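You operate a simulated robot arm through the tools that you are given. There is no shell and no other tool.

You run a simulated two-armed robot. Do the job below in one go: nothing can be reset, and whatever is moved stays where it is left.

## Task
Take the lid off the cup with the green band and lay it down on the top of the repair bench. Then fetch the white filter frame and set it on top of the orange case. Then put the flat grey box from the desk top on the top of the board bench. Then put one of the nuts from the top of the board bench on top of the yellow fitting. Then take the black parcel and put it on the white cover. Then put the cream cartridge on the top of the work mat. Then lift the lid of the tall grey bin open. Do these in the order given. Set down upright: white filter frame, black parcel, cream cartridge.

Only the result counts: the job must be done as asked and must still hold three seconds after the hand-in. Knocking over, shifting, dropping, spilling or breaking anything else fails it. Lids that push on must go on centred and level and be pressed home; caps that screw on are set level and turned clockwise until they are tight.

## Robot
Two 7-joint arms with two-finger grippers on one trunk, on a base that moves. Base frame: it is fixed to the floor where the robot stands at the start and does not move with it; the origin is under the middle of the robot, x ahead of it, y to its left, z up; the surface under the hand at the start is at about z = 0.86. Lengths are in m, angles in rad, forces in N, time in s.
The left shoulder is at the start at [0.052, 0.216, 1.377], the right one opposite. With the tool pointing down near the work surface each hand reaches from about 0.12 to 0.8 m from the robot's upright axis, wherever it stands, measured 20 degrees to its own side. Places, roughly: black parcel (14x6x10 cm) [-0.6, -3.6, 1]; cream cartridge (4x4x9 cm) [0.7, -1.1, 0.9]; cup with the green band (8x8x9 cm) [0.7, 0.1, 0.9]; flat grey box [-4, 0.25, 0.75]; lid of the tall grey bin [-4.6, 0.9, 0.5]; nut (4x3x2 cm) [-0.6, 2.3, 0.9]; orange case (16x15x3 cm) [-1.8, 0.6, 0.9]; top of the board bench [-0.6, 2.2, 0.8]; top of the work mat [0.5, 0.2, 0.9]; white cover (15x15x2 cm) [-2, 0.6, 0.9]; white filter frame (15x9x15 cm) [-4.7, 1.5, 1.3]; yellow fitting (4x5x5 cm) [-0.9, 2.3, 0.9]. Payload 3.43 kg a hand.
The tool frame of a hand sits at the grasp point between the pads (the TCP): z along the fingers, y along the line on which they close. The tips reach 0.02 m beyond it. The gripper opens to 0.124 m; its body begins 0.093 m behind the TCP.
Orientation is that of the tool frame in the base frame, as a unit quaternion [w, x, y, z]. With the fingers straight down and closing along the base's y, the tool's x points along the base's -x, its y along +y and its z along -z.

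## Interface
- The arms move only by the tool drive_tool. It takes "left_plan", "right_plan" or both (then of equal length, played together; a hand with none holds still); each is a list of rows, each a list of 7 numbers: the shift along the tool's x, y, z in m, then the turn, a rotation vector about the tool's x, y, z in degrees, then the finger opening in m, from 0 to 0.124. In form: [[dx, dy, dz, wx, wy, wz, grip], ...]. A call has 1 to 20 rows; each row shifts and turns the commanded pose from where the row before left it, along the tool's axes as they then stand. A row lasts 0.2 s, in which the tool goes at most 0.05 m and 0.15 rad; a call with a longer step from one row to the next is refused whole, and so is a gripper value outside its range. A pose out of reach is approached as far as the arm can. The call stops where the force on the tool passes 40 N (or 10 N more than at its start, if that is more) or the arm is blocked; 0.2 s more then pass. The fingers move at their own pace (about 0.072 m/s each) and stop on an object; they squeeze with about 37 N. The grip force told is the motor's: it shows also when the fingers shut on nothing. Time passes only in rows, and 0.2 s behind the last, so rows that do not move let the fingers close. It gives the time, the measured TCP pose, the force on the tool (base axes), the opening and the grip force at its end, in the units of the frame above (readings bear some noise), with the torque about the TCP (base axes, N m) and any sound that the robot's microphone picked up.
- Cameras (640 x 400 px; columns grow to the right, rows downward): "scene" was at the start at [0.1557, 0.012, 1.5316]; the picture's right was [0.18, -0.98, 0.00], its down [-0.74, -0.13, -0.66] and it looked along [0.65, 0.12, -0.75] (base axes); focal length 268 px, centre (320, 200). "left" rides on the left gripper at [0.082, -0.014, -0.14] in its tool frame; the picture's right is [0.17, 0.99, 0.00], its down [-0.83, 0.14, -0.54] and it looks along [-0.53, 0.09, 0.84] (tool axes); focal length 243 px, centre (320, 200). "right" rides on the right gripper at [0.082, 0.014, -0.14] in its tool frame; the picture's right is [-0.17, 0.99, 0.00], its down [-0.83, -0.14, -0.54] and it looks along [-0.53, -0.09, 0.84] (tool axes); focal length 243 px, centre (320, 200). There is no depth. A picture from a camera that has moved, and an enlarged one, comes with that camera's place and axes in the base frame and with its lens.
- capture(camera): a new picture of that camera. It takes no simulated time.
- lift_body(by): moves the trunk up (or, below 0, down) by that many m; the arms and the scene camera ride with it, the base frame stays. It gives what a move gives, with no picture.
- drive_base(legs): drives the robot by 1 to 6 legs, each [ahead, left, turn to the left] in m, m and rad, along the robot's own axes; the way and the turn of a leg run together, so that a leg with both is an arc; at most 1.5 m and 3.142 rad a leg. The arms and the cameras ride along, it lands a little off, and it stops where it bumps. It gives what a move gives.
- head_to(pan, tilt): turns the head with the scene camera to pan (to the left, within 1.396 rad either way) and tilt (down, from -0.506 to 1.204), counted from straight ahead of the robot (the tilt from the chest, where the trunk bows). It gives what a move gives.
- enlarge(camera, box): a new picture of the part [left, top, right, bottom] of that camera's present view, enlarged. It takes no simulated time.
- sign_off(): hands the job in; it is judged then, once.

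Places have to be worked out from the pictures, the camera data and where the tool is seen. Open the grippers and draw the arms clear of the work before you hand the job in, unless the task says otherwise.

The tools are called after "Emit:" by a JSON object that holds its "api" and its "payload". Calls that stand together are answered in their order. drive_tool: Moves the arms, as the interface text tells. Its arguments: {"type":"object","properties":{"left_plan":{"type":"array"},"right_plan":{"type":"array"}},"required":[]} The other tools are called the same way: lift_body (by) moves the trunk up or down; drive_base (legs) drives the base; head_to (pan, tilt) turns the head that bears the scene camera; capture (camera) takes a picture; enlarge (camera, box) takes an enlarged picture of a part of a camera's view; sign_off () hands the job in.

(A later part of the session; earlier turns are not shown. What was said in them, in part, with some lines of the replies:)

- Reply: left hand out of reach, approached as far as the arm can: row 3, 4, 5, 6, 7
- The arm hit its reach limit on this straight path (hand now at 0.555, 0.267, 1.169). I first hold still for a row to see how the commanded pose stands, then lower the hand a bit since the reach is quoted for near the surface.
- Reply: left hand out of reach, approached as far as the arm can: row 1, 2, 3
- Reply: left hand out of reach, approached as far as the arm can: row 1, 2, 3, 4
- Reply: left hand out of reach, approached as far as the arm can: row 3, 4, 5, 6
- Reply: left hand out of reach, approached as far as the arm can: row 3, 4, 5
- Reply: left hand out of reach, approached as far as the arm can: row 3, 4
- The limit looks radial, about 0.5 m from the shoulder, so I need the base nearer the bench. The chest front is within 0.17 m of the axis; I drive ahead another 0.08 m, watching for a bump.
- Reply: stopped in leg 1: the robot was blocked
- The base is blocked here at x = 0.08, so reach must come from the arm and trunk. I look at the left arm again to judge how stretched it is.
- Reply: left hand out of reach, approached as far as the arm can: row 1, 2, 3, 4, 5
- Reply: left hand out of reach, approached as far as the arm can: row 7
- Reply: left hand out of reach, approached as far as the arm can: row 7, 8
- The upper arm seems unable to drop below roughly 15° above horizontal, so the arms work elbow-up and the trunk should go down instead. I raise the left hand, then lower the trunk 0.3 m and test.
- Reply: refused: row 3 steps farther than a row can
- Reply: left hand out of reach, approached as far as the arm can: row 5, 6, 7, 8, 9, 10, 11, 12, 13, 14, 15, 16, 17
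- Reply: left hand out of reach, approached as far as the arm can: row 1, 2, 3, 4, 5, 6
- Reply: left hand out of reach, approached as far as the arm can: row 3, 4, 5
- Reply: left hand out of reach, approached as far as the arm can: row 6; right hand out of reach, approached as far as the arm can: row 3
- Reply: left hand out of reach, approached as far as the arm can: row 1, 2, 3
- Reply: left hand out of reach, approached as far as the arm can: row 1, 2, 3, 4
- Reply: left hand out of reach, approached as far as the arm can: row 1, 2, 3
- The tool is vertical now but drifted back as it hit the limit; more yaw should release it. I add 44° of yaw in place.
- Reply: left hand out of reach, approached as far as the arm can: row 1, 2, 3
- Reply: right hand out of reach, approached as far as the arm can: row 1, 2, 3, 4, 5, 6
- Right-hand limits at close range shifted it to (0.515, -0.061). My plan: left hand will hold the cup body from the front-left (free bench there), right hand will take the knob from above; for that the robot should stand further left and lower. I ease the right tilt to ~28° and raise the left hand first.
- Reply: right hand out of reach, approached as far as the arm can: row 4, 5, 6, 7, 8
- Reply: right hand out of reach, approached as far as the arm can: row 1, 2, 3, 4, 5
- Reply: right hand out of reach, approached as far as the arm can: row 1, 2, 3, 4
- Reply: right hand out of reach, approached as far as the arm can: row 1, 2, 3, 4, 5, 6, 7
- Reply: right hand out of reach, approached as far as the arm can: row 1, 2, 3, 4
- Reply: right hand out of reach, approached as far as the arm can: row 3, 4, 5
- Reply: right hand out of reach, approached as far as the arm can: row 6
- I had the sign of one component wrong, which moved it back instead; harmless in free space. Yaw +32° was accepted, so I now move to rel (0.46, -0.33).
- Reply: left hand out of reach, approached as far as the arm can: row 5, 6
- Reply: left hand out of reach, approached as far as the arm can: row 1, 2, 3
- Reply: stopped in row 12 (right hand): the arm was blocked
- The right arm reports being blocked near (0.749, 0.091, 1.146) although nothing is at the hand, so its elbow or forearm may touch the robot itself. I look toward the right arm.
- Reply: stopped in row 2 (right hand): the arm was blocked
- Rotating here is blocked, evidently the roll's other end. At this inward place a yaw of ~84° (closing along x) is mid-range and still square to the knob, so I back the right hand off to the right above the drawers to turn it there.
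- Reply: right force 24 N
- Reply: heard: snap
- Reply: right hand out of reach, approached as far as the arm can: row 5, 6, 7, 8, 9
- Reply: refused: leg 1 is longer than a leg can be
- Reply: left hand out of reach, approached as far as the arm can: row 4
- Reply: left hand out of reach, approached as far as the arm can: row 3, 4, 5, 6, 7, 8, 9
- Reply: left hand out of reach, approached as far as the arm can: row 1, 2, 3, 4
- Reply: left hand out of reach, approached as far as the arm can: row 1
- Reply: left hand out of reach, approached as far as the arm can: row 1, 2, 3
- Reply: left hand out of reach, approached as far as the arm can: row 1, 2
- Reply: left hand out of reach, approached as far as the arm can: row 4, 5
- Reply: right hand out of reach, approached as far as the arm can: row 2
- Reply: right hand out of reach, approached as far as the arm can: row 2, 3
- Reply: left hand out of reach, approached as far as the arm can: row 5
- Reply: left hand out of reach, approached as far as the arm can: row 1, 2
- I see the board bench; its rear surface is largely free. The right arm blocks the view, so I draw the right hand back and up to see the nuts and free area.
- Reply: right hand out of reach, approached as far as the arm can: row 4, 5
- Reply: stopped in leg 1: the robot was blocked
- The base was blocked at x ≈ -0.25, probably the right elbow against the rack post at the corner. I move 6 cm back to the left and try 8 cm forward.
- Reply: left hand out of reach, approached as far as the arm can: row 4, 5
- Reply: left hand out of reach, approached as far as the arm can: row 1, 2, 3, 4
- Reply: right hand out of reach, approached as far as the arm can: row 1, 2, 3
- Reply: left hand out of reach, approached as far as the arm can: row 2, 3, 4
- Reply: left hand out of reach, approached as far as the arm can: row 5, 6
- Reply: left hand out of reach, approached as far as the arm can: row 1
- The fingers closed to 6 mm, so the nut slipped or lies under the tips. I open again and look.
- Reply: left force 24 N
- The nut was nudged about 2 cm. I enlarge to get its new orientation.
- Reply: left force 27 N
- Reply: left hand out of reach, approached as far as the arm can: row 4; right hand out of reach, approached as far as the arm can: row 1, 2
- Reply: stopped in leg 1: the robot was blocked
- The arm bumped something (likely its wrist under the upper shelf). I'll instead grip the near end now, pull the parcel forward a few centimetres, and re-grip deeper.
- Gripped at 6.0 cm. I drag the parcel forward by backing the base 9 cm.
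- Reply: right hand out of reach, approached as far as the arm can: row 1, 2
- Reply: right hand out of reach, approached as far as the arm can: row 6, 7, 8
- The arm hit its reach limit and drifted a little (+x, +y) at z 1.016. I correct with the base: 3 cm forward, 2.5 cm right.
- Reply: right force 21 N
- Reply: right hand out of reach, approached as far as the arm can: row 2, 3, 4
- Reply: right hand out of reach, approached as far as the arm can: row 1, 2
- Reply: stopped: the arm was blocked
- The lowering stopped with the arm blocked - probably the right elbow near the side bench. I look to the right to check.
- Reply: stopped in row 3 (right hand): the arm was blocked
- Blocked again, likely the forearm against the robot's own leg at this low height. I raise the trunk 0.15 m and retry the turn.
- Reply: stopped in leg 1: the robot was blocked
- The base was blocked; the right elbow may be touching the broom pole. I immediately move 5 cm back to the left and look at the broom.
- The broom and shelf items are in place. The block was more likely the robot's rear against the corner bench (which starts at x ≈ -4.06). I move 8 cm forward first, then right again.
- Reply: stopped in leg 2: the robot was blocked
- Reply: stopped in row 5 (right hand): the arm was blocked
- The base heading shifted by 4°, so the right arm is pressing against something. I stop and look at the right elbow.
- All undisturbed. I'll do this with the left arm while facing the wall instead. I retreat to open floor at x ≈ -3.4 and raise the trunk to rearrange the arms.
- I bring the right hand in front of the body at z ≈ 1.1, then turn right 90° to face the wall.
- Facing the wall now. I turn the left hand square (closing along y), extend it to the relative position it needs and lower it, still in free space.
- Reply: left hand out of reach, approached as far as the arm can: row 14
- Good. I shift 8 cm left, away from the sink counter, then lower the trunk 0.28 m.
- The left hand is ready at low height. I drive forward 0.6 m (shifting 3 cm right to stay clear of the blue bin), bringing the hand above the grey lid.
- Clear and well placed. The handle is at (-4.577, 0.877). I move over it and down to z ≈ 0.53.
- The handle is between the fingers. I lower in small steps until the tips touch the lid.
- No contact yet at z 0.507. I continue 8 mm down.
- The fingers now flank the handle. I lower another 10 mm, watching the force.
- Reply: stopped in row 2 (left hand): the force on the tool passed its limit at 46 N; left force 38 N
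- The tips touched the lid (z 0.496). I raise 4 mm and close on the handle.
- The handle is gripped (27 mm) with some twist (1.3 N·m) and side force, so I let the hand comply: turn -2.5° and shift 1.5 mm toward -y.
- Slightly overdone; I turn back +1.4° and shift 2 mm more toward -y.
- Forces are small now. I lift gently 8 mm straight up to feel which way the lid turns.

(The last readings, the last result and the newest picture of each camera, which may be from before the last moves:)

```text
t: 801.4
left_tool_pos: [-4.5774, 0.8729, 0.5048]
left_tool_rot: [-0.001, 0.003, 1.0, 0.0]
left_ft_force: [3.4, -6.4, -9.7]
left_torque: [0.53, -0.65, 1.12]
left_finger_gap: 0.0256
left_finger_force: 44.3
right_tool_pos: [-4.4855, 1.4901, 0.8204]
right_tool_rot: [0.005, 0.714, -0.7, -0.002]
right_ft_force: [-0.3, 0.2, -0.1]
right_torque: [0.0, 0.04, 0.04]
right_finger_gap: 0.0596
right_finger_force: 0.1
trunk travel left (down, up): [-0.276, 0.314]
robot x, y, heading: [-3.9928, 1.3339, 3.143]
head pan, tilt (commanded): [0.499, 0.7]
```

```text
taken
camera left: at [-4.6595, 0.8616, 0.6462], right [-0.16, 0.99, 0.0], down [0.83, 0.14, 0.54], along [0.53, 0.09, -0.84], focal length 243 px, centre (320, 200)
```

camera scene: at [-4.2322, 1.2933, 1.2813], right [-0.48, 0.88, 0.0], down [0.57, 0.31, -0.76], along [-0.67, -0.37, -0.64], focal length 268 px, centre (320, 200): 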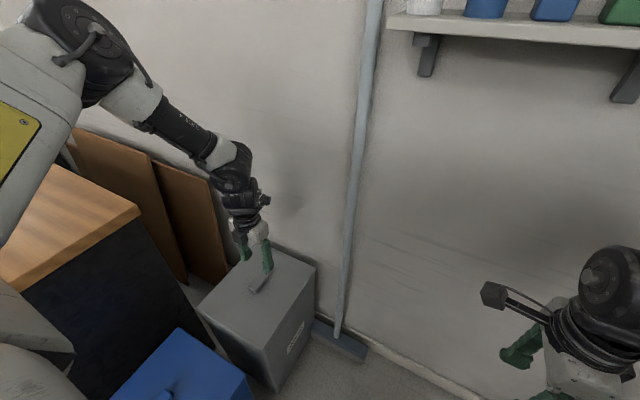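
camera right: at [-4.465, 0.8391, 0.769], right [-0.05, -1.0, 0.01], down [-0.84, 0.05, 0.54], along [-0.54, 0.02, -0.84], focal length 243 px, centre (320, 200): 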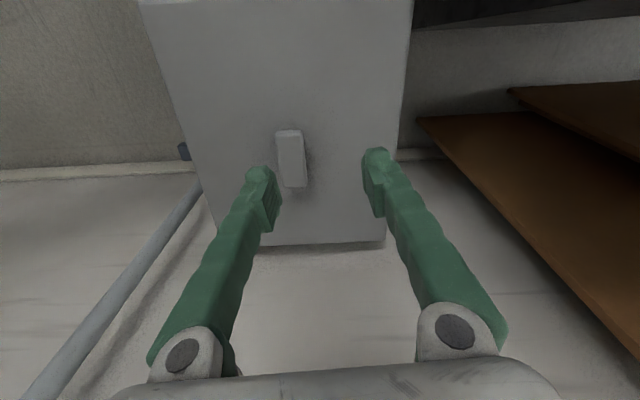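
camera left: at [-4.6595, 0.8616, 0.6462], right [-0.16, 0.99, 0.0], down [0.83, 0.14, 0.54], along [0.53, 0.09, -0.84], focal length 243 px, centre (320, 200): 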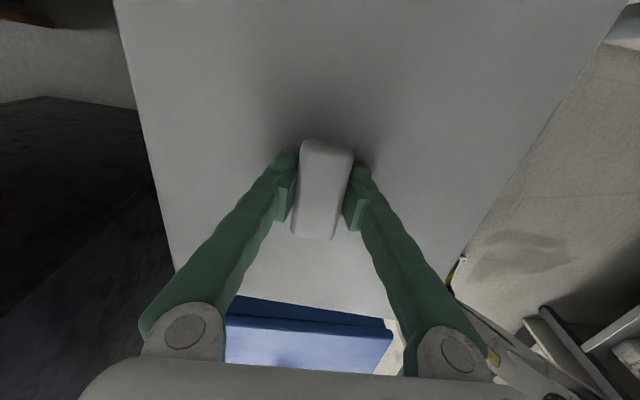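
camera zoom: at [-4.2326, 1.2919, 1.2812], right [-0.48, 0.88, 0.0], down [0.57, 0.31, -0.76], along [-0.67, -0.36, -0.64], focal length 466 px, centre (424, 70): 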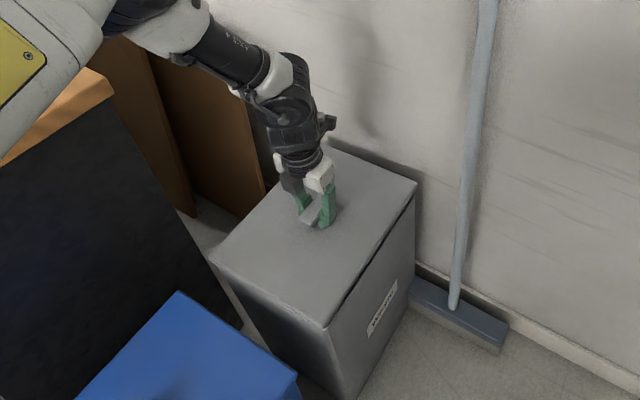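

A dark gap has opened along the +y side: the hinge is on the far (-y) side, axis along x. For a big swing it's better to hold the bar by its two ends (closing along x), so the lid can pivot between the pads. I lower it back, release and rise.

Emit:
{"api": "drive_tool", "payload": {"left_plan": [[0, 0.001, 0.004, 0, 0, 0, 0.0], [0, 0.001, 0.003, 0, 0, 0, 0.0], [0, 0, 0, 0, 0, 0, 0.06], [0, 0, 0, 0, 0, 0, 0.06], [0, 0, -0.03, 0, 0, 0, 0.09], [0, 0, -0.03, 0, 0, 0, 0.09]]}}

Emit:
{"api": "drive_tool", "payload": {"left_plan": [[0, 0, 0, 0, 0, -7.5, 0.09], [0, 0, 0, 0, 0, -7.5, 0.09], [0, 0, 0, 0, 0, -7.5, 0.09], [0, 0, 0, 0, 0, -7.5, 0.09], [0, 0, 0, 0, 0, -7.5, 0.09], [0, 0, 0, 0, 0, -7.5, 0.09], [0, 0, 0, 0, 0, -7.5, 0.09], [0, 0, 0, 0, 0, -7.5, 0.09], [0, 0, 0, 0, 0, -7.5, 0.09], [0, 0, 0, 0, 0, -7.5, 0.09], [0, 0, 0, 0, 0, -7.5, 0.09], [0, 0, 0, 0, 0, -7.5, 0.09]]}}

Emit:
{"api": "capture", "payload": {"camera": "left"}}

```text
t: 802.8
left_tool_pos: [-4.5776, 0.8772, 0.5601]
left_tool_rot: [-0.002, 0.003, 1.0, 0.0]
left_ft_force: [0.1, 0.0, 0.0]
left_torque: [0.02, 0.01, 0.0]
left_finger_gap: 0.0902
left_finger_force: 0.1
right_tool_pos: [-4.4837, 1.4905, 0.8204]
right_tool_rot: [0.005, 0.714, -0.7, -0.002]
right_ft_force: [-0.4, 0.2, 0.1]
right_torque: [-0.03, -0.02, -0.02]
right_finger_gap: 0.06
right_finger_force: 0.0
trunk travel left (down, up): [-0.276, 0.314]
robot x, y, heading: [-3.9946, 1.3368, 3.137]
head pan, tilt (commanded): [0.499, 0.7]
```

```text
t: 805.4
left_tool_pos: [-4.5784, 0.8769, 0.5595]
left_tool_rot: [-0.001, -0.706, 0.708, 0.001]
left_ft_force: [0.0, 0.4, 1.6]
left_torque: [0.01, -0.01, 0.0]
left_finger_gap: 0.0899
left_finger_force: 0.1
right_tool_pos: [-4.4852, 1.4909, 0.8194]
right_tool_rot: [0.004, 0.714, -0.7, -0.001]
right_ft_force: [0.6, 0.5, -0.1]
right_torque: [0.0, -0.01, -0.01]
right_finger_gap: 0.0601
right_finger_force: 0.1
trunk travel left (down, up): [-0.276, 0.314]
robot x, y, heading: [-3.9918, 1.3324, 3.141]
head pan, tilt (commanded): [0.499, 0.7]
```

```text
taken
camera left: at [-4.5634, 0.7961, 0.6999], right [-0.99, -0.16, 0.0], down [-0.14, 0.83, 0.54], along [-0.09, 0.53, -0.84], focal length 243 px, centre (320, 200)
```

left: 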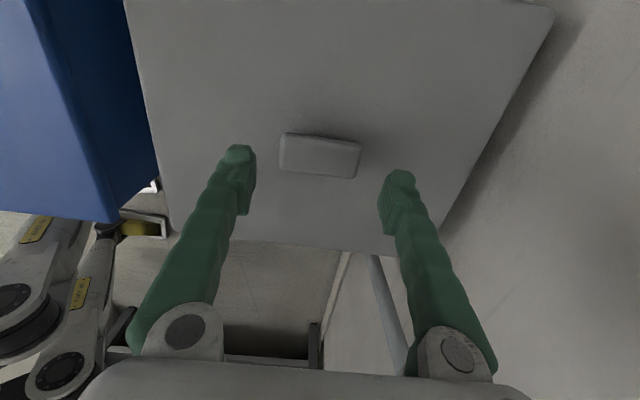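

The bar is now framed end-to-end between the fingers. I lower to z ≈ 0.50 and close on its ends.

Emit:
{"api": "drive_tool", "payload": {"left_plan": [[0, 0, 0.022, 0, 0, 0, 0.09], [0, 0, 0.022, 0, 0, 0, 0.09], [0, 0, 0.015, 0, 0, 0, 0.09]]}}

Emit:
{"api": "drive_tool", "payload": {"left_plan": [[0, 0, 0, 0, 0, 0, 0.0], [0, 0, 0, 0, 0, 0, 0.0], [0, 0, 0, 0, 0, 0, 0.0], [0, 0, 0, 0, 0, 0, 0.0]]}}

Emit:
{"api": "capture", "payload": {"camera": "left"}}

```text
t: 806.2
left_tool_pos: [-4.5774, 0.8777, 0.4997]
left_tool_rot: [-0.001, -0.705, 0.709, 0.001]
left_ft_force: [-0.6, -0.3, -0.8]
left_torque: [0.03, 0.01, -0.03]
left_finger_gap: 0.0898
left_finger_force: 0.2
right_tool_pos: [-4.4852, 1.4911, 0.8192]
right_tool_rot: [0.004, 0.714, -0.7, -0.002]
right_ft_force: [1.1, -0.2, -0.4]
right_torque: [0.02, 0.04, 0.01]
right_finger_gap: 0.06
right_finger_force: 0.0
trunk travel left (down, up): [-0.276, 0.314]
robot x, y, heading: [-3.9926, 1.3322, 3.137]
head pan, tilt (commanded): [0.499, 0.7]
```

```text
t: 807.2
left_tool_pos: [-4.5791, 0.8769, 0.501]
left_tool_rot: [0.0, -0.705, 0.709, 0.002]
left_ft_force: [1.8, 2.8, -1.3]
left_torque: [0.01, 0.05, 0.5]
left_finger_gap: 0.067
left_finger_force: 45.2
right_tool_pos: [-4.4835, 1.4909, 0.8193]
right_tool_rot: [0.004, 0.714, -0.7, -0.001]
right_ft_force: [0.6, -0.2, -0.5]
right_torque: [0.03, 0.01, -0.01]
right_finger_gap: 0.0602
right_finger_force: 0.1
trunk travel left (down, up): [-0.276, 0.314]
robot x, y, heading: [-3.994, 1.3377, 3.145]
head pan, tilt (commanded): [0.499, 0.7]
```

```text
taken
camera left: at [-4.5637, 0.7969, 0.641], right [-0.99, -0.16, 0.0], down [-0.13, 0.83, 0.54], along [-0.09, 0.53, -0.84], focal length 243 px, centre (320, 200)
```

left: 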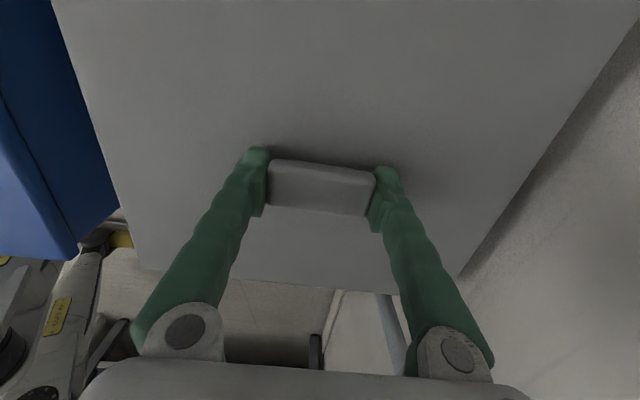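

Held by the ends (67 mm). I now move along the lid's arc about the hinge near (y 0.75, z 0.47): first to about 20°.

Emit:
{"api": "drive_tool", "payload": {"left_plan": [[0.0037, 0, -0.0108, 0, 0, 0, 0.0], [0.0037, 0, -0.0108, 0, 0, 0, 0.0], [0.0055, 0, -0.01, 0, 0, 0, 0.0], [0.0055, 0, -0.01, 0, 0, 0, 0.0]]}}

Emit:
{"api": "capture", "payload": {"camera": "left"}}

Emit:
{"api": "enlarge", "payload": {"camera": "scene", "box": [180, 160, 340, 390]}}

```text
t: 808.2
left_tool_pos: [-4.5778, 0.859, 0.5415]
left_tool_rot: [0.001, -0.705, 0.71, 0.0]
left_ft_force: [2.9, 3.0, -16.5]
left_torque: [1.62, 0.27, 0.2]
left_finger_gap: 0.0684
left_finger_force: 45.5
right_tool_pos: [-4.4863, 1.4901, 0.8201]
right_tool_rot: [0.004, 0.713, -0.701, -0.001]
right_ft_force: [0.5, 0.5, -0.5]
right_torque: [-0.02, 0.03, 0.03]
right_finger_gap: 0.06
right_finger_force: 0.0
trunk travel left (down, up): [-0.276, 0.314]
robot x, y, heading: [-3.9935, 1.3355, 3.139]
head pan, tilt (commanded): [0.499, 0.7]
```

```text
taken
camera left: at [-4.5641, 0.7781, 0.6815], right [-0.99, -0.16, 0.0], down [-0.13, 0.83, 0.54], along [-0.09, 0.53, -0.84], focal length 243 px, centre (320, 200)
```

left: 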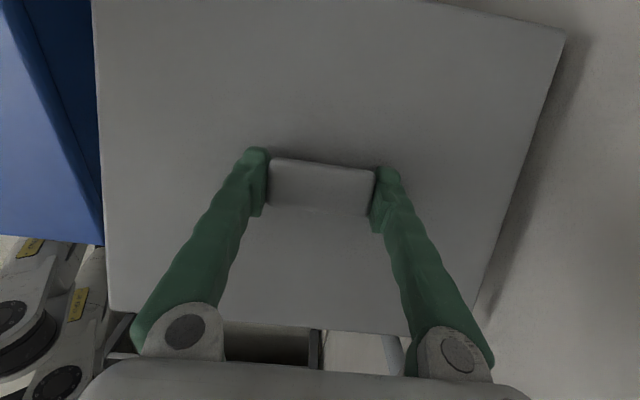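

```text
1.74 times, centred on (260, 275) of scene
camera zoom: at [-4.233, 1.2921, 1.2811], right [-0.48, 0.88, 0.0], down [0.57, 0.31, -0.76], along [-0.67, -0.36, -0.65], focal length 466 px, centre (424, 70)
```

zoom: 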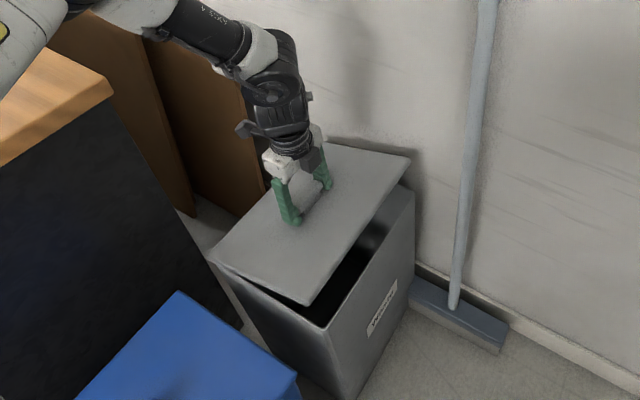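

The lid is swinging open about the far hinge, about 20° now, with moderate force. I continue along the arc to 40°.

Emit:
{"api": "drive_tool", "payload": {"left_plan": [[0.007, 0, -0.0102, 0, 0, 0, 0.0], [0.0075, 0, -0.0086, 0, 0, 0, 0.0], [0.0082, 0, -0.0079, 0, 0, 0, 0.0], [0.0089, 0, -0.0071, 0, 0, 0, 0.0]]}}

Emit:
{"api": "capture", "payload": {"camera": "left"}}

Emit:
{"api": "enlarge", "payload": {"camera": "scene", "box": [180, 160, 340, 390]}}

```text
t: 809.2
left_tool_pos: [-4.5786, 0.8276, 0.5759]
left_tool_rot: [0.0, -0.705, 0.709, 0.002]
left_ft_force: [8.4, 10.9, -5.5]
left_torque: [1.4, 0.12, 0.26]
left_finger_gap: 0.0693
left_finger_force: 44.5
right_tool_pos: [-4.4854, 1.4913, 0.8184]
right_tool_rot: [0.005, 0.714, -0.701, -0.002]
right_ft_force: [-0.6, 0.4, 0.4]
right_torque: [0.02, -0.06, -0.01]
right_finger_gap: 0.0599
right_finger_force: 0.1
trunk travel left (down, up): [-0.276, 0.314]
robot x, y, heading: [-3.9946, 1.338, 3.142]
head pan, tilt (commanded): [0.499, 0.7]
```

```text
taken
camera left: at [-4.5638, 0.7471, 0.7163], right [-0.99, -0.16, 0.0], down [-0.13, 0.83, 0.54], along [-0.09, 0.53, -0.84], focal length 243 px, centre (320, 200)
```

left: 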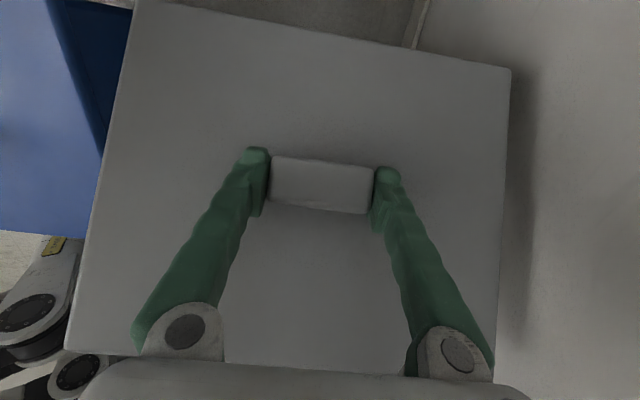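

```text
1.74 times, centred on (260, 275) of scene
camera zoom: at [-4.2316, 1.2933, 1.2815], right [-0.48, 0.88, 0.0], down [0.57, 0.31, -0.77], along [-0.67, -0.37, -0.64], focal length 466 px, centre (424, 70)
```

zoom: 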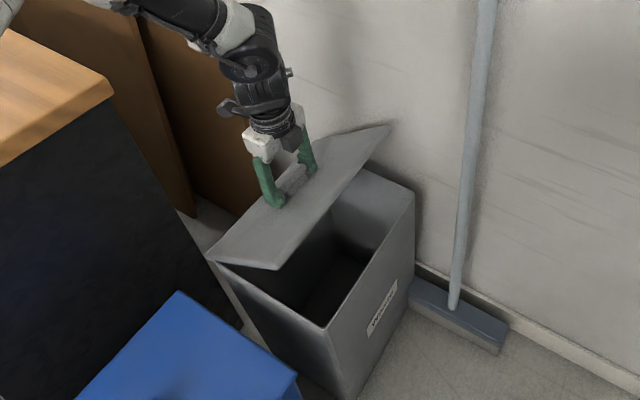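

About 42° open; the force is purely tangential. I continue to 60°.

Emit:
{"api": "drive_tool", "payload": {"left_plan": [[0.0097, 0, -0.0058, 0, 0, 0, 0.0], [0.01, 0, -0.0055, 0, 0, 0, 0.0], [0.0104, 0, -0.0046, 0, 0, 0, 0.0], [0.0108, 0, -0.0036, 0, 0, 0, 0.0]]}}

Emit:
{"api": "capture", "payload": {"camera": "left"}}

Emit:
{"api": "enlarge", "payload": {"camera": "scene", "box": [180, 160, 340, 390]}}

```text
t: 810.2
left_tool_pos: [-4.5778, 0.7853, 0.5951]
left_tool_rot: [-0.001, -0.705, 0.709, 0.002]
left_ft_force: [10.3, 11.2, -1.5]
left_torque: [1.34, 0.15, 0.27]
left_finger_gap: 0.0689
left_finger_force: 45.2
right_tool_pos: [-4.4837, 1.4914, 0.8206]
right_tool_rot: [0.005, 0.714, -0.7, -0.001]
right_ft_force: [-0.9, -0.1, -0.6]
right_torque: [0.05, -0.01, 0.04]
right_finger_gap: 0.0599
right_finger_force: 0.1
trunk travel left (down, up): [-0.276, 0.314]
robot x, y, heading: [-3.9954, 1.3333, 3.136]
head pan, tilt (commanded): [0.499, 0.7]
```

```text
taken
camera left: at [-4.5637, 0.7049, 0.7365], right [-0.99, -0.16, 0.0], down [-0.13, 0.83, 0.54], along [-0.09, 0.53, -0.84], focal length 243 px, centre (320, 200)
```

left: 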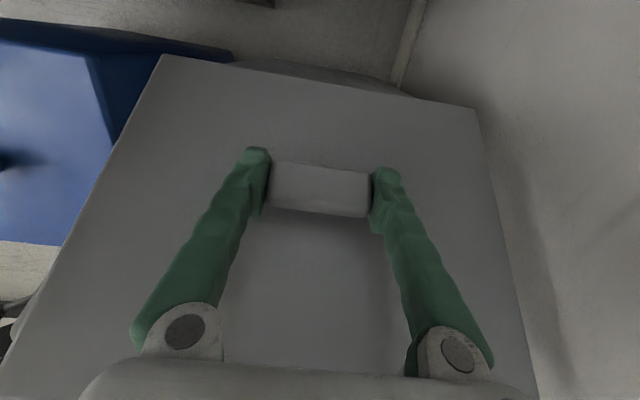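

```text
1.74 times, centred on (260, 275) of scene
camera zoom: at [-4.2312, 1.2935, 1.2815], right [-0.48, 0.88, 0.0], down [0.57, 0.31, -0.77], along [-0.67, -0.37, -0.64], focal length 466 px, centre (424, 70)
```

zoom: 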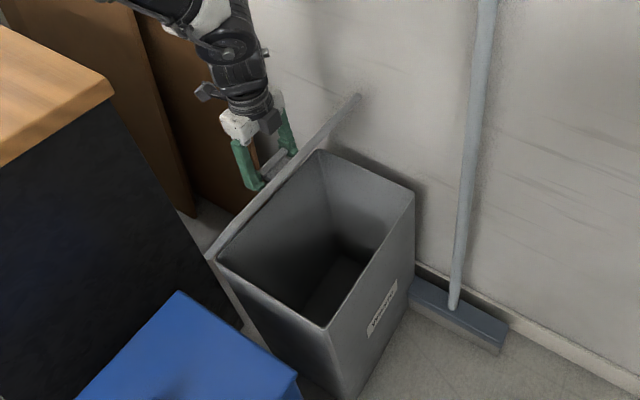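

About 62° open. I continue carefully to 72°, watching for contact of the hand camera with the boards.

Emit:
{"api": "drive_tool", "payload": {"left_plan": [[0.0097, 0, -0.0031, 0, 0, 0, 0.0], [0.0113, 0, -0.0017, 0, 0, 0, 0.0]]}}

Emit:
{"api": "capture", "payload": {"camera": "left"}}

Emit:
{"api": "enlarge", "payload": {"camera": "scene", "box": [180, 160, 340, 390]}}

```text
t: 810.8
left_tool_pos: [-4.577, 0.7649, 0.601]
left_tool_rot: [-0.001, -0.705, 0.709, 0.001]
left_ft_force: [12.8, 11.6, -1.2]
left_torque: [1.39, 0.2, 0.27]
left_finger_gap: 0.0694
left_finger_force: 45.3
right_tool_pos: [-4.4854, 1.4898, 0.82]
right_tool_rot: [0.006, 0.714, -0.7, -0.002]
right_ft_force: [-0.2, 0.8, -0.5]
right_torque: [0.03, 0.02, 0.03]
right_finger_gap: 0.0599
right_finger_force: 0.0
trunk travel left (down, up): [-0.276, 0.314]
robot x, y, heading: [-3.9969, 1.3328, 3.139]
head pan, tilt (commanded): [0.499, 0.7]
```

```text
taken
camera left: at [-4.5637, 0.6846, 0.7411], right [-0.99, -0.16, 0.0], down [-0.13, 0.83, 0.54], along [-0.09, 0.53, -0.84], focal length 243 px, centre (320, 200)
```

left: 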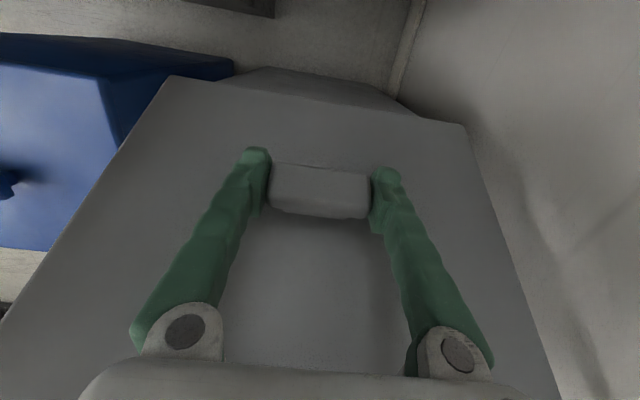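

```text
1.74 times, centred on (260, 275) of scene
camera zoom: at [-4.231, 1.2937, 1.2816], right [-0.48, 0.88, 0.0], down [0.57, 0.31, -0.77], along [-0.67, -0.37, -0.64], focal length 466 px, centre (424, 70)
```

zoom: 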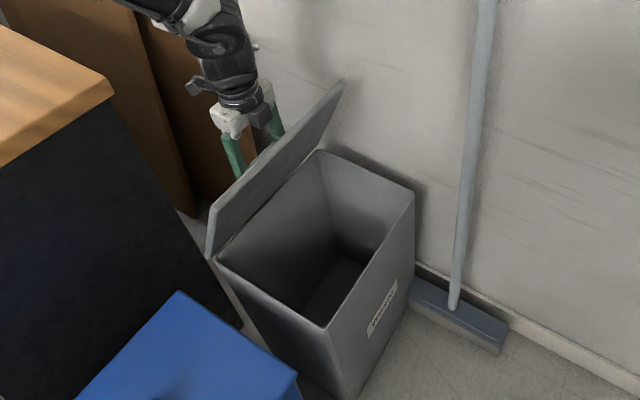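

The lid is at about 72°. Beyond the desk's end there is free space on the -y side, so I now lean the wrist toward -y while following the arc, two rows at a time.

Emit:
{"api": "drive_tool", "payload": {"left_plan": [[0.0119, 0, 0.0003, 0, -5, 0, 0.0], [0.0114, 0, -0.0007, 0, -5, 0, 0.0]]}}

Emit:
{"api": "capture", "payload": {"camera": "left"}}

Emit:
{"api": "enlarge", "payload": {"camera": "scene", "box": [180, 160, 340, 390]}}

```text
t: 811.4
left_tool_pos: [-4.5787, 0.741, 0.6015]
left_tool_rot: [0.06, -0.703, 0.705, 0.063]
left_ft_force: [12.0, 1.7, 16.3]
left_torque: [0.27, -0.14, 0.26]
left_finger_gap: 0.069
left_finger_force: 45.1
right_tool_pos: [-4.4835, 1.4913, 0.8204]
right_tool_rot: [0.006, 0.715, -0.7, -0.002]
right_ft_force: [0.2, -0.1, -0.1]
right_torque: [-0.02, 0.02, -0.02]
right_finger_gap: 0.0598
right_finger_force: 0.1
trunk travel left (down, up): [-0.276, 0.314]
robot x, y, heading: [-3.9968, 1.3354, 3.143]
head pan, tilt (commanded): [0.499, 0.7]
```

```text
taken
camera left: at [-4.5631, 0.6369, 0.7265], right [-0.99, -0.16, -0.02], down [-0.13, 0.73, 0.67], along [-0.09, 0.67, -0.74], focal length 243 px, centre (320, 200)
```

left: 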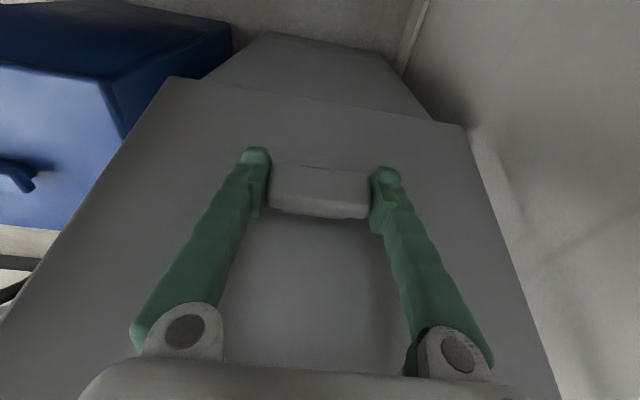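

```text
1.74 times, centred on (260, 275) of scene
camera zoom: at [-4.2294, 1.2942, 1.282], right [-0.48, 0.88, 0.0], down [0.56, 0.31, -0.77], along [-0.67, -0.37, -0.64], focal length 466 px, centre (424, 70)
```

zoom: 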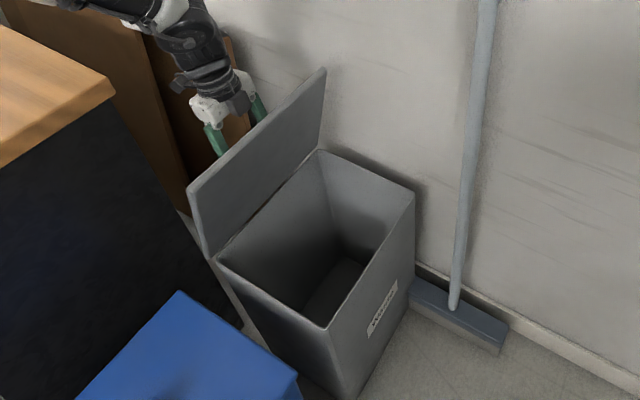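

About 82°. I continue past vertical in three more rows.

Emit:
{"api": "drive_tool", "payload": {"left_plan": [[0.0111, 0, -0.003, 0, -5, 0, 0.0], [0.0109, 0, -0.0024, 0, -5, 0, 0.0]]}}

Emit:
{"api": "capture", "payload": {"camera": "left"}}

Emit:
{"api": "enlarge", "payload": {"camera": "scene", "box": [180, 160, 340, 390]}}

```text
t: 812.0
left_tool_pos: [-4.5784, 0.7165, 0.5995]
left_tool_rot: [0.12, -0.695, 0.698, 0.122]
left_ft_force: [7.8, -9.5, -2.6]
left_torque: [-1.29, 0.35, 0.05]
left_finger_gap: 0.069
left_finger_force: 45.1
right_tool_pos: [-4.4856, 1.4901, 0.8193]
right_tool_rot: [0.005, 0.715, -0.699, -0.002]
right_ft_force: [0.4, -1.0, 0.5]
right_torque: [0.03, 0.02, 0.01]
right_finger_gap: 0.0602
right_finger_force: 0.1
trunk travel left (down, up): [-0.276, 0.314]
robot x, y, heading: [-3.9961, 1.3359, 3.145]
head pan, tilt (commanded): [0.499, 0.7]
```

```text
taken
camera left: at [-4.5637, 0.5929, 0.7038], right [-0.99, -0.15, -0.05], down [-0.14, 0.6, 0.79], along [-0.09, 0.79, -0.61], focal length 243 px, centre (320, 200)
```

left: 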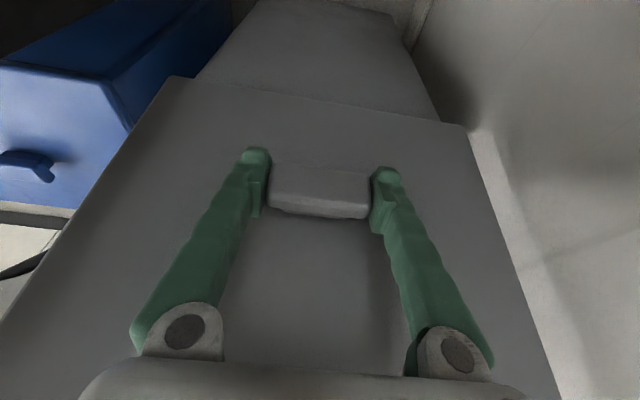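

```text
1.74 times, centred on (260, 275) of scene
camera zoom: at [-4.2315, 1.2921, 1.2813], right [-0.48, 0.88, 0.0], down [0.57, 0.31, -0.77], along [-0.67, -0.37, -0.64], focal length 466 px, centre (424, 70)
```

zoom: 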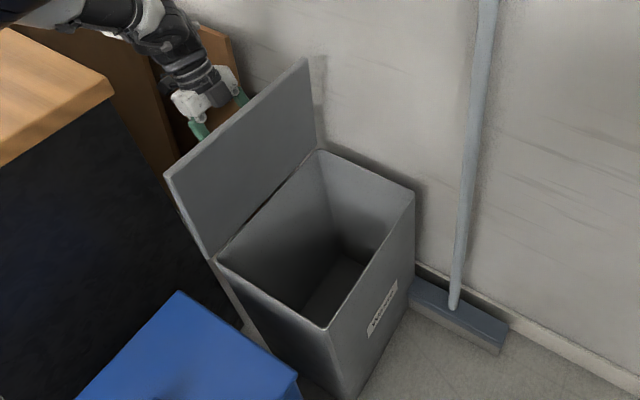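

It is past vertical (about 92°) and the side force has reversed. I go two more rows to about 102°.

Emit:
{"api": "drive_tool", "payload": {"left_plan": [[0.0114, 0, -0.0004, 0, -5, 0, 0.0], [0.0114, 0, -0.0003, 0, -5, 0, 0.0]]}}

Emit:
{"api": "enlarge", "payload": {"camera": "scene", "box": [180, 160, 340, 390]}}

```text
t: 812.6
left_tool_pos: [-4.577, 0.7153, 0.6063]
left_tool_rot: [0.172, -0.677, 0.693, 0.18]
left_ft_force: [-15.3, -0.1, -27.4]
left_torque: [-0.88, -0.24, 0.42]
left_finger_gap: 0.0691
left_finger_force: 45.4
left hand out of reach, approached as far as the arm can: row 2
right_tool_pos: [-4.4848, 1.4922, 0.8187]
right_tool_rot: [0.004, 0.713, -0.701, -0.001]
right_ft_force: [0.2, 0.8, -0.2]
right_torque: [-0.07, 0.04, 0.0]
right_finger_gap: 0.0599
right_finger_force: 0.0
trunk travel left (down, up): [-0.276, 0.314]
robot x, y, heading: [-3.9933, 1.3348, 3.14]
head pan, tilt (commanded): [0.499, 0.7]
stopped in row 2 (left hand): the force on the tool passed its limit at 82 N (the readings are from after the stop); the commanded pose is now the measured one
```

```text
1.74 times, centred on (260, 275) of scene
camera zoom: at [-4.2342, 1.2934, 1.2808], right [-0.47, 0.88, 0.0], down [0.57, 0.31, -0.76], along [-0.67, -0.36, -0.65], focal length 466 px, centre (424, 70)
```

zoom: 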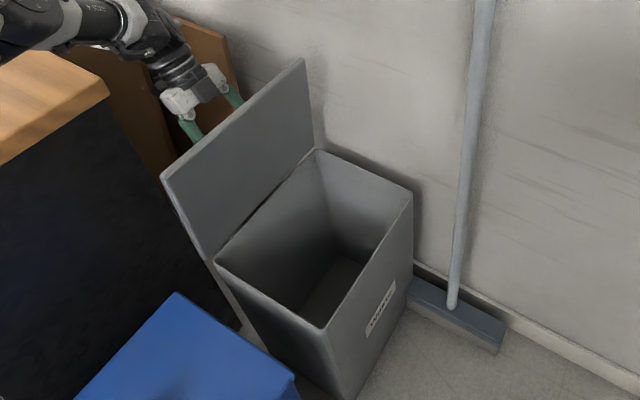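

The arm reached its limit with the lid about 93° open; there is a 27 N upward pull on the lid, so I relax 6 mm downward.

Emit:
{"api": "drive_tool", "payload": {"left_plan": [[0.0015, 0, 0.0027, 0, 0, 0, 0.0], [0.0014, 0, 0.0026, 0, 0, 0, 0.0]]}}

```text
t: 813.2
left_tool_pos: [-4.5772, 0.7152, 0.606]
left_tool_rot: [0.171, -0.677, 0.692, 0.184]
left_ft_force: [-10.9, -2.5, 10.0]
left_torque: [0.12, -0.69, 0.68]
left_finger_gap: 0.0689
left_finger_force: 45.5
right_tool_pos: [-4.4847, 1.493, 0.8199]
right_tool_rot: [0.005, 0.713, -0.701, -0.002]
right_ft_force: [-0.2, 0.1, -0.2]
right_torque: [0.01, 0.02, 0.0]
right_finger_gap: 0.0599
right_finger_force: 0.0
trunk travel left (down, up): [-0.276, 0.314]
robot x, y, heading: [-3.9924, 1.3339, 3.136]
head pan, tilt (commanded): [0.499, 0.7]
```

Now balanced. To get safely past vertical I nudge the base 2 cm left (-y), carrying the hand along.

Emit:
{"api": "drive_base", "payload": {"legs": [[0.0, 0.02, 0.0]]}}

Emit:
{"api": "enlarge", "payload": {"camera": "scene", "box": [180, 160, 340, 390]}}

```text
t: 814.1
left_tool_pos: [-4.5763, 0.6947, 0.6012]
left_tool_rot: [0.174, -0.676, 0.692, 0.182]
left_ft_force: [-21.2, 8.3, -13.3]
left_torque: [0.43, -0.39, -0.27]
left_finger_gap: 0.0691
left_finger_force: 44.8
right_tool_pos: [-4.4865, 1.4716, 0.8178]
right_tool_rot: [0.004, 0.712, -0.702, 0.0]
right_ft_force: [-1.3, -1.4, 0.3]
right_torque: [-0.01, -0.01, 0.0]
right_finger_gap: 0.0601
right_finger_force: 0.0
trunk travel left (down, up): [-0.276, 0.314]
robot x, y, heading: [-3.9949, 1.3094, 3.137]
head pan, tilt (commanded): [0.499, 0.7]
```

```text
1.74 times, centred on (260, 275) of scene
camera zoom: at [-4.2353, 1.2731, 1.2807], right [-0.47, 0.88, 0.0], down [0.57, 0.31, -0.76], along [-0.67, -0.36, -0.65], focal length 466 px, centre (424, 70)
```

zoom: 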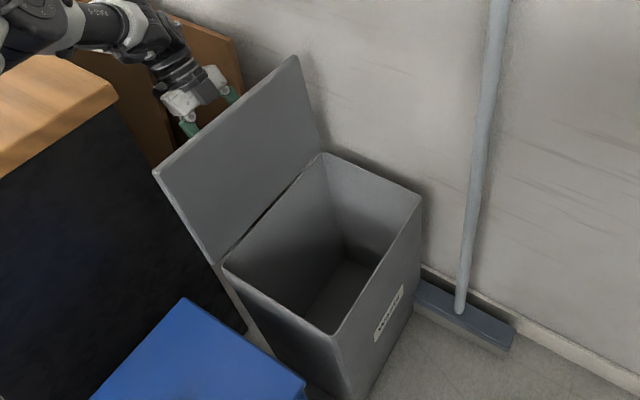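

The lid is at about 100°. I open the fingers and watch whether it stays.

Emit:
{"api": "drive_tool", "payload": {"left_plan": [[0, 0, 0, 0, 0, 0, 0.08], [0, 0, 0, 0, 0, 0, 0.095], [0, 0, 0, 0, 0, 0, 0.095]]}}

Emit:
{"api": "enlarge", "payload": {"camera": "scene", "box": [180, 160, 340, 390]}}

Emit:
{"api": "capture", "payload": {"camera": "left"}}

```text
t: 815.0
left_tool_pos: [-4.5757, 0.6954, 0.6038]
left_tool_rot: [0.172, -0.677, 0.693, 0.182]
left_ft_force: [0.5, 0.3, 0.7]
left_torque: [0.01, -0.01, -0.04]
left_finger_gap: 0.0951
left_finger_force: 0.1
right_tool_pos: [-4.484, 1.4725, 0.82]
right_tool_rot: [0.005, 0.713, -0.701, -0.003]
right_ft_force: [-1.2, -0.7, -0.4]
right_torque: [-0.02, 0.0, -0.02]
right_finger_gap: 0.0602
right_finger_force: 0.0
trunk travel left (down, up): [-0.276, 0.314]
robot x, y, heading: [-3.9947, 1.315, 3.138]
head pan, tilt (commanded): [0.499, 0.7]
```

```text
1.74 times, centred on (260, 275) of scene
camera zoom: at [-4.2324, 1.2743, 1.2814], right [-0.47, 0.88, 0.0], down [0.57, 0.31, -0.77], along [-0.67, -0.36, -0.64], focal length 466 px, centre (424, 70)
```

zoom: 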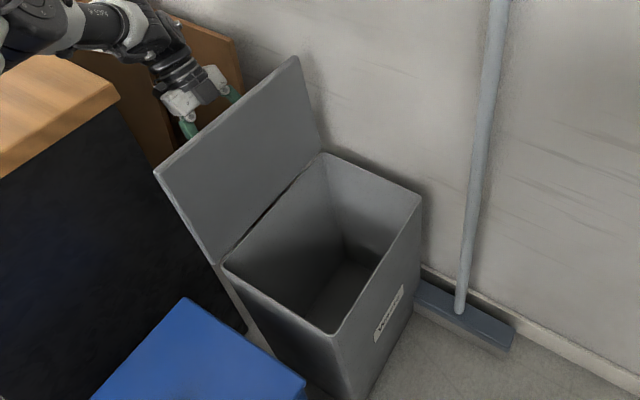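

```text
taken
camera left: at [-4.5633, 0.5571, 0.6864], right [-0.99, -0.13, -0.06], down [-0.11, 0.47, 0.88], along [-0.08, 0.88, -0.48], focal length 243 px, centre (320, 200)
```

left: 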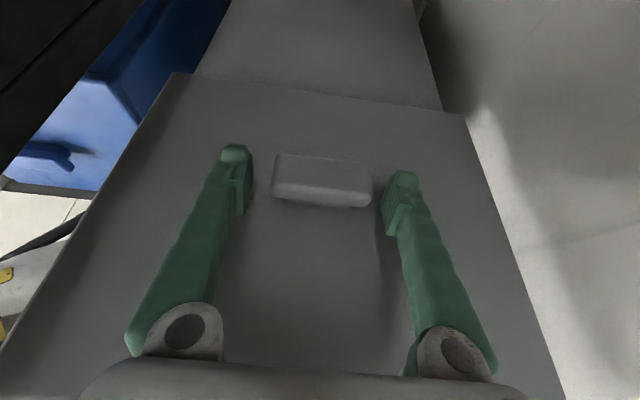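

The lid stays with zero force on the hand. I withdraw slowly along the tool axis, away from the lid.

Emit:
{"api": "drive_tool", "payload": {"left_plan": [[0, 0, -0.015, 0, 0, 0, 0.095], [0, 0, -0.015, 0, 0, 0, 0.095]]}}

Emit:
{"api": "enlarge", "payload": {"camera": "scene", "box": [180, 160, 340, 390]}}

```text
t: 815.5
left_tool_pos: [-4.5761, 0.6808, 0.6299]
left_tool_rot: [0.173, -0.676, 0.692, 0.183]
left_ft_force: [-0.3, 0.3, 0.6]
left_torque: [0.0, 0.0, 0.02]
left_finger_gap: 0.095
left_finger_force: 0.0
right_tool_pos: [-4.4844, 1.4724, 0.8194]
right_tool_rot: [0.005, 0.713, -0.701, -0.003]
right_ft_force: [-0.4, -0.3, 0.7]
right_torque: [-0.02, 0.02, -0.02]
right_finger_gap: 0.0601
right_finger_force: 0.0
trunk travel left (down, up): [-0.276, 0.314]
robot x, y, heading: [-3.9956, 1.3183, 3.133]
head pan, tilt (commanded): [0.499, 0.7]
```

```text
1.74 times, centred on (260, 275) of scene
camera zoom: at [-4.2325, 1.2742, 1.2814], right [-0.47, 0.88, 0.0], down [0.57, 0.31, -0.77], along [-0.67, -0.36, -0.64], focal length 466 px, centre (424, 70)
```

zoom: 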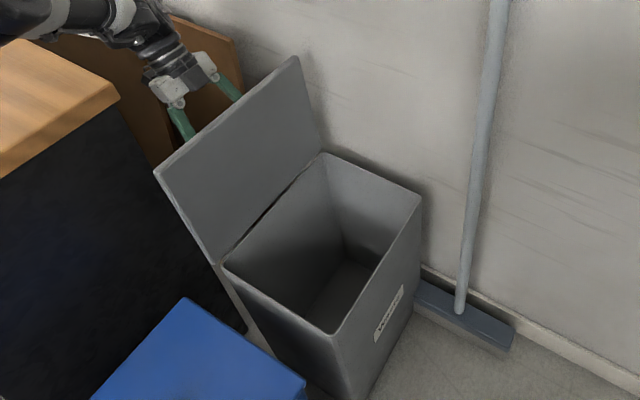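

The lid stays open by itself. I continue withdrawing, then raise the hand straight up clear of the lid.

Emit:
{"api": "drive_tool", "payload": {"left_plan": [[0, 0, -0.03, 0, 0, 0, 0.095], [0, 0, -0.03, 0, 0, 0, 0.095], [0, 0, -0.03, 0, 0, 0, 0.095], [0, 0, -0.03, 0, 0, 0, 0.095]]}}

Emit:
{"api": "capture", "payload": {"camera": "scene"}}

```text
t: 816.5
left_tool_pos: [-4.5744, 0.6224, 0.7362]
left_tool_rot: [0.171, -0.677, 0.693, 0.182]
left_ft_force: [-0.4, 0.1, -0.4]
left_torque: [-0.01, -0.01, 0.02]
left_finger_gap: 0.0951
left_finger_force: 0.0
right_tool_pos: [-4.4841, 1.4724, 0.82]
right_tool_rot: [0.005, 0.712, -0.702, -0.002]
right_ft_force: [-0.6, 0.0, 0.1]
right_torque: [0.0, 0.0, 0.03]
right_finger_gap: 0.0597
right_finger_force: 0.1
trunk travel left (down, up): [-0.276, 0.314]
robot x, y, heading: [-3.9928, 1.3147, 3.139]
head pan, tilt (commanded): [0.499, 0.7]
```

```text
taken
camera scene: at [-4.2322, 1.2743, 1.2814], right [-0.47, 0.88, 0.0], down [0.57, 0.31, -0.77], along [-0.67, -0.36, -0.64], focal length 268 px, centre (320, 200)
```

scene: 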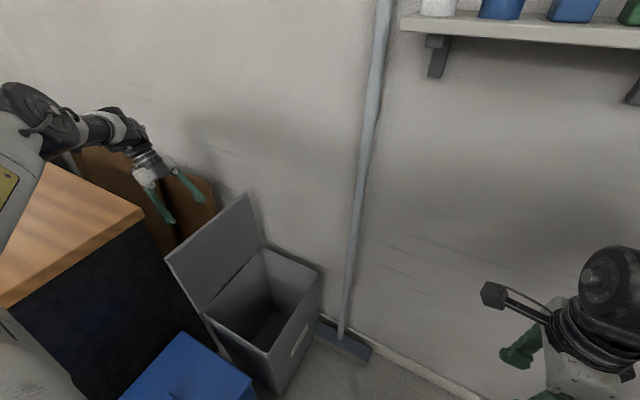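

The lid stands open and free. I raise the left hand straight up 0.2 m, then the trunk, before backing away.

Emit:
{"api": "drive_tool", "payload": {"left_plan": [[-0.0193, 0, -0.0351, 0, 0, 0, 0.095], [-0.0193, 0, -0.0351, 0, 0, 0, 0.095], [-0.0193, 0, -0.0351, 0, 0, 0, 0.095], [-0.0193, 0, -0.0351, 0, 0, 0, 0.095], [-0.0193, 0, -0.0351, 0, 0, 0, 0.095]]}}

Emit:
{"api": "lift_body", "payload": {"by": 0.2}}

Emit:
{"api": "capture", "payload": {"camera": "scene"}}

```text
t: 817.8
left_tool_pos: [-4.5719, 0.6211, 0.9349]
left_tool_rot: [0.172, -0.676, 0.693, 0.182]
left_ft_force: [0.5, 0.1, 0.7]
left_torque: [-0.06, -0.01, 0.05]
left_finger_gap: 0.0948
left_finger_force: 0.0
right_tool_pos: [-4.4852, 1.4728, 0.8198]
right_tool_rot: [0.005, 0.713, -0.702, -0.002]
right_ft_force: [0.5, -0.2, 0.3]
right_torque: [0.03, -0.03, 0.02]
right_finger_gap: 0.0599
right_finger_force: 0.1
trunk travel left (down, up): [-0.276, 0.314]
robot x, y, heading: [-3.9921, 1.3163, 3.137]
head pan, tilt (commanded): [0.499, 0.7]
```

```text
t: 819.9
left_tool_pos: [-4.5713, 0.6221, 1.1344]
left_tool_rot: [0.173, -0.676, 0.693, 0.183]
left_ft_force: [1.6, -0.4, 0.3]
left_torque: [0.01, -0.01, 0.0]
left_finger_gap: 0.0947
left_finger_force: 0.2
right_tool_pos: [-4.4859, 1.4731, 1.0195]
right_tool_rot: [0.004, 0.713, -0.701, -0.001]
right_ft_force: [0.2, 0.7, -0.5]
right_torque: [0.0, 0.01, -0.01]
right_finger_gap: 0.06
right_finger_force: 0.0
trunk travel left (down, up): [-0.476, 0.114]
robot x, y, heading: [-3.9931, 1.3148, 3.134]
head pan, tilt (commanded): [0.499, 0.7]
```

```text
taken
camera scene: at [-4.1767, 1.2738, 1.4861], right [-0.47, 0.88, 0.0], down [0.57, 0.31, -0.76], along [-0.67, -0.36, -0.64], focal length 268 px, centre (320, 200)
```

scene: 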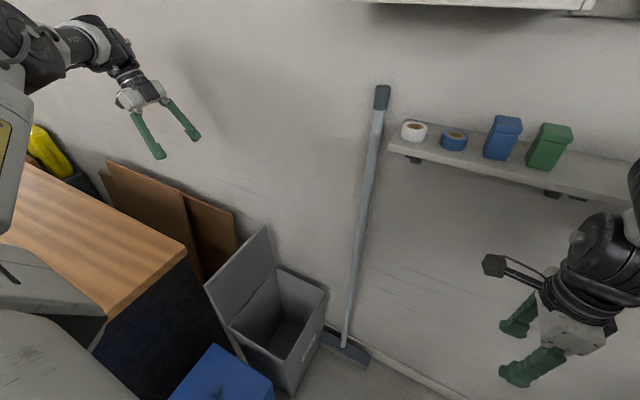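

The lid remains open. I back the robot away 0.65 m from the bins with the hands high.

Emit:
{"api": "drive_base", "payload": {"legs": [[-0.65, -0.02, 0.0]]}}

Emit:
{"api": "head_to", "payload": {"pan": 0.25, "tilt": 0.5}}

Emit:
{"api": "capture", "payload": {"camera": "scene"}}

```text
t: 824.3
left_tool_pos: [-3.9232, 0.6381, 1.134]
left_tool_rot: [0.172, -0.678, 0.691, 0.183]
left_ft_force: [0.0, 1.0, -0.6]
left_torque: [0.01, 0.01, 0.01]
left_finger_gap: 0.095
left_finger_force: 0.0
right_tool_pos: [-3.8379, 1.4879, 1.0189]
right_tool_rot: [0.005, 0.714, -0.7, -0.001]
right_ft_force: [-0.3, -0.3, -0.2]
right_torque: [0.0, -0.02, 0.03]
right_finger_gap: 0.0601
right_finger_force: 0.0
trunk travel left (down, up): [-0.476, 0.114]
robot x, y, heading: [-3.3461, 1.3341, 3.14]
head pan, tilt (commanded): [0.499, 0.7]
```

```text
t: 825.1
left_tool_pos: [-3.9208, 0.6369, 1.1358]
left_tool_rot: [0.172, -0.678, 0.691, 0.182]
left_ft_force: [1.3, 0.1, -0.3]
left_torque: [0.0, -0.01, 0.02]
left_finger_gap: 0.0953
left_finger_force: 0.1
right_tool_pos: [-3.8383, 1.4893, 1.0194]
right_tool_rot: [0.005, 0.714, -0.7, -0.003]
right_ft_force: [0.6, -0.3, -0.5]
right_torque: [-0.01, 0.0, 0.01]
right_finger_gap: 0.0598
right_finger_force: 0.0
trunk travel left (down, up): [-0.476, 0.114]
robot x, y, heading: [-3.3463, 1.3331, 3.139]
head pan, tilt (commanded): [0.25, 0.499]
```

```text
taken
camera scene: at [-3.5417, 1.3094, 1.5039], right [-0.25, 0.97, 0.0], down [0.46, 0.12, -0.88], along [-0.85, -0.22, -0.48], focal length 268 px, centre (320, 200)
```

scene: 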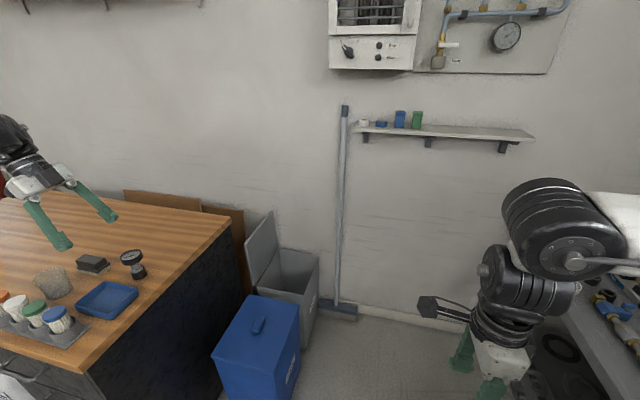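

The bin lid stays open and the surroundings are undisturbed. As a last check I turn left to look at the island from here.

Emit:
{"api": "drive_base", "payload": {"legs": [[-0.1, 0.0, 0.0], [0, 0, 1.57]]}}

Emit:
{"api": "head_to", "payload": {"pan": 1.05, "tilt": 0.35}}

Emit:
{"api": "enlarge", "payload": {"camera": "scene", "box": [160, 100, 480, 320]}}

```text
t: 831.6
left_tool_pos: [-2.5504, 0.7592, 1.135]
left_tool_rot: [0.008, 0.968, -0.01, -0.251]
left_ft_force: [0.2, 0.3, -0.1]
left_torque: [-0.01, -0.01, 0.01]
left_finger_gap: 0.0952
left_finger_force: 0.0
right_tool_pos: [-3.4017, 0.8427, 1.0202]
right_tool_rot: [0.005, 1.0, 0.009, 0.002]
right_ft_force: [-0.7, 1.1, 0.6]
right_torque: [0.01, 0.02, 0.0]
right_finger_gap: 0.0599
right_finger_force: 0.1
trunk travel left (down, up): [-0.476, 0.114]
robot x, y, heading: [-3.2477, 1.3349, -1.568]
head pan, tilt (commanded): [0.25, 0.499]
```

```text
t: 832.7
left_tool_pos: [-2.5527, 0.7597, 1.1342]
left_tool_rot: [0.007, 0.968, -0.011, -0.251]
left_ft_force: [-0.4, 0.4, 0.0]
left_torque: [0.03, -0.01, 0.04]
left_finger_gap: 0.0951
left_finger_force: 0.1
right_tool_pos: [-3.4029, 0.8421, 1.0191]
right_tool_rot: [0.005, 1.0, 0.009, 0.002]
right_ft_force: [0.5, 0.4, 0.7]
right_torque: [0.03, 0.02, -0.03]
right_finger_gap: 0.0599
right_finger_force: 0.0
trunk travel left (down, up): [-0.476, 0.114]
robot x, y, heading: [-3.2433, 1.3337, -1.572]
head pan, tilt (commanded): [1.051, 0.351]
```

```text
1.82 times, centred on (320, 210) of scene
camera zoom: at [-3.1657, 1.1777, 1.5176], right [-0.5, -0.87, 0.0], down [-0.3, 0.17, -0.94], along [0.81, -0.47, -0.34], focal length 487 px, centre (320, 182)
```

zoom: 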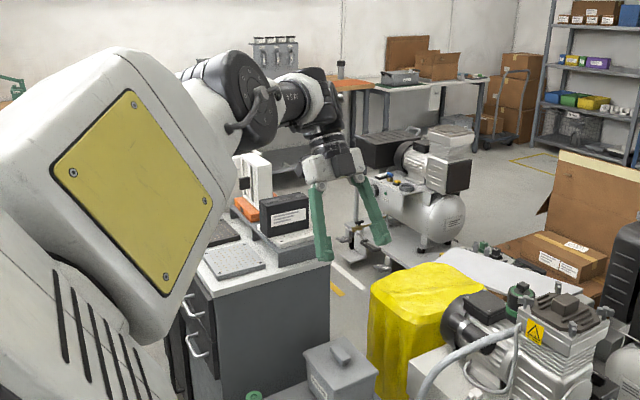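

The frame stands on the orange case and the parcel on the white cover; the cartridge is on the mat, the nut on the fitting, the grey box on the board bench, the lid on the repair bench, and the bin lid stayed open when last seen. Both grippers are open and the arms are clear, so I hand the job in.

Emit:
{"api": "sign_off", "payload": {}}

```text
The job is handed in.
```

I've handed the job in with all seven steps done in the order given. I haven't seen the judge's result, only what my own cameras showed.

| Step | Result when last seen |
|---|---|
| Lid of the cup with the green band | Flat on the repair bench in front of the drawers. The open cup is upright at its place. |
| White filter frame | Upright on the orange case |
| Flat grey box | Flat at the back of the board bench |
| Nut | Centred on top of the yellow fitting |
| Black parcel | Upright on the white cover |
| Cream cartridge | Upright on the free part of the work mat |
| Tall grey bin lid | Open about 100°, staying up by itself |

At hand-in, both grippers were open and the arms were clear. Just before that I looked again at the frame and the parcel. I last saw the lid and cup, cartridge, box, nut and bin lid when I left each one.

A few things did not go cleanly:
- **Bumps:** the robot was stopped by contact several times. It touched the repair bench, something near the rack by the board bench, the parcel shelf, and the sink counter and wall shelf near the bins. I looked around after most of these and saw nothing moved. I did not check the cardboard box on the rack by the board bench closely.
- **Cup:** on the first try the whole cup lifted about 1.5 cm with the lid. I set it back and held the cup with the other hand; it may have shifted a few millimetres.
- **Nut:** it slid about 2 cm on the bench on the first try before I got hold of it.
- **Parcel:** it was too wide to grip where it stood, so I turned it on the shelf before picking it up.
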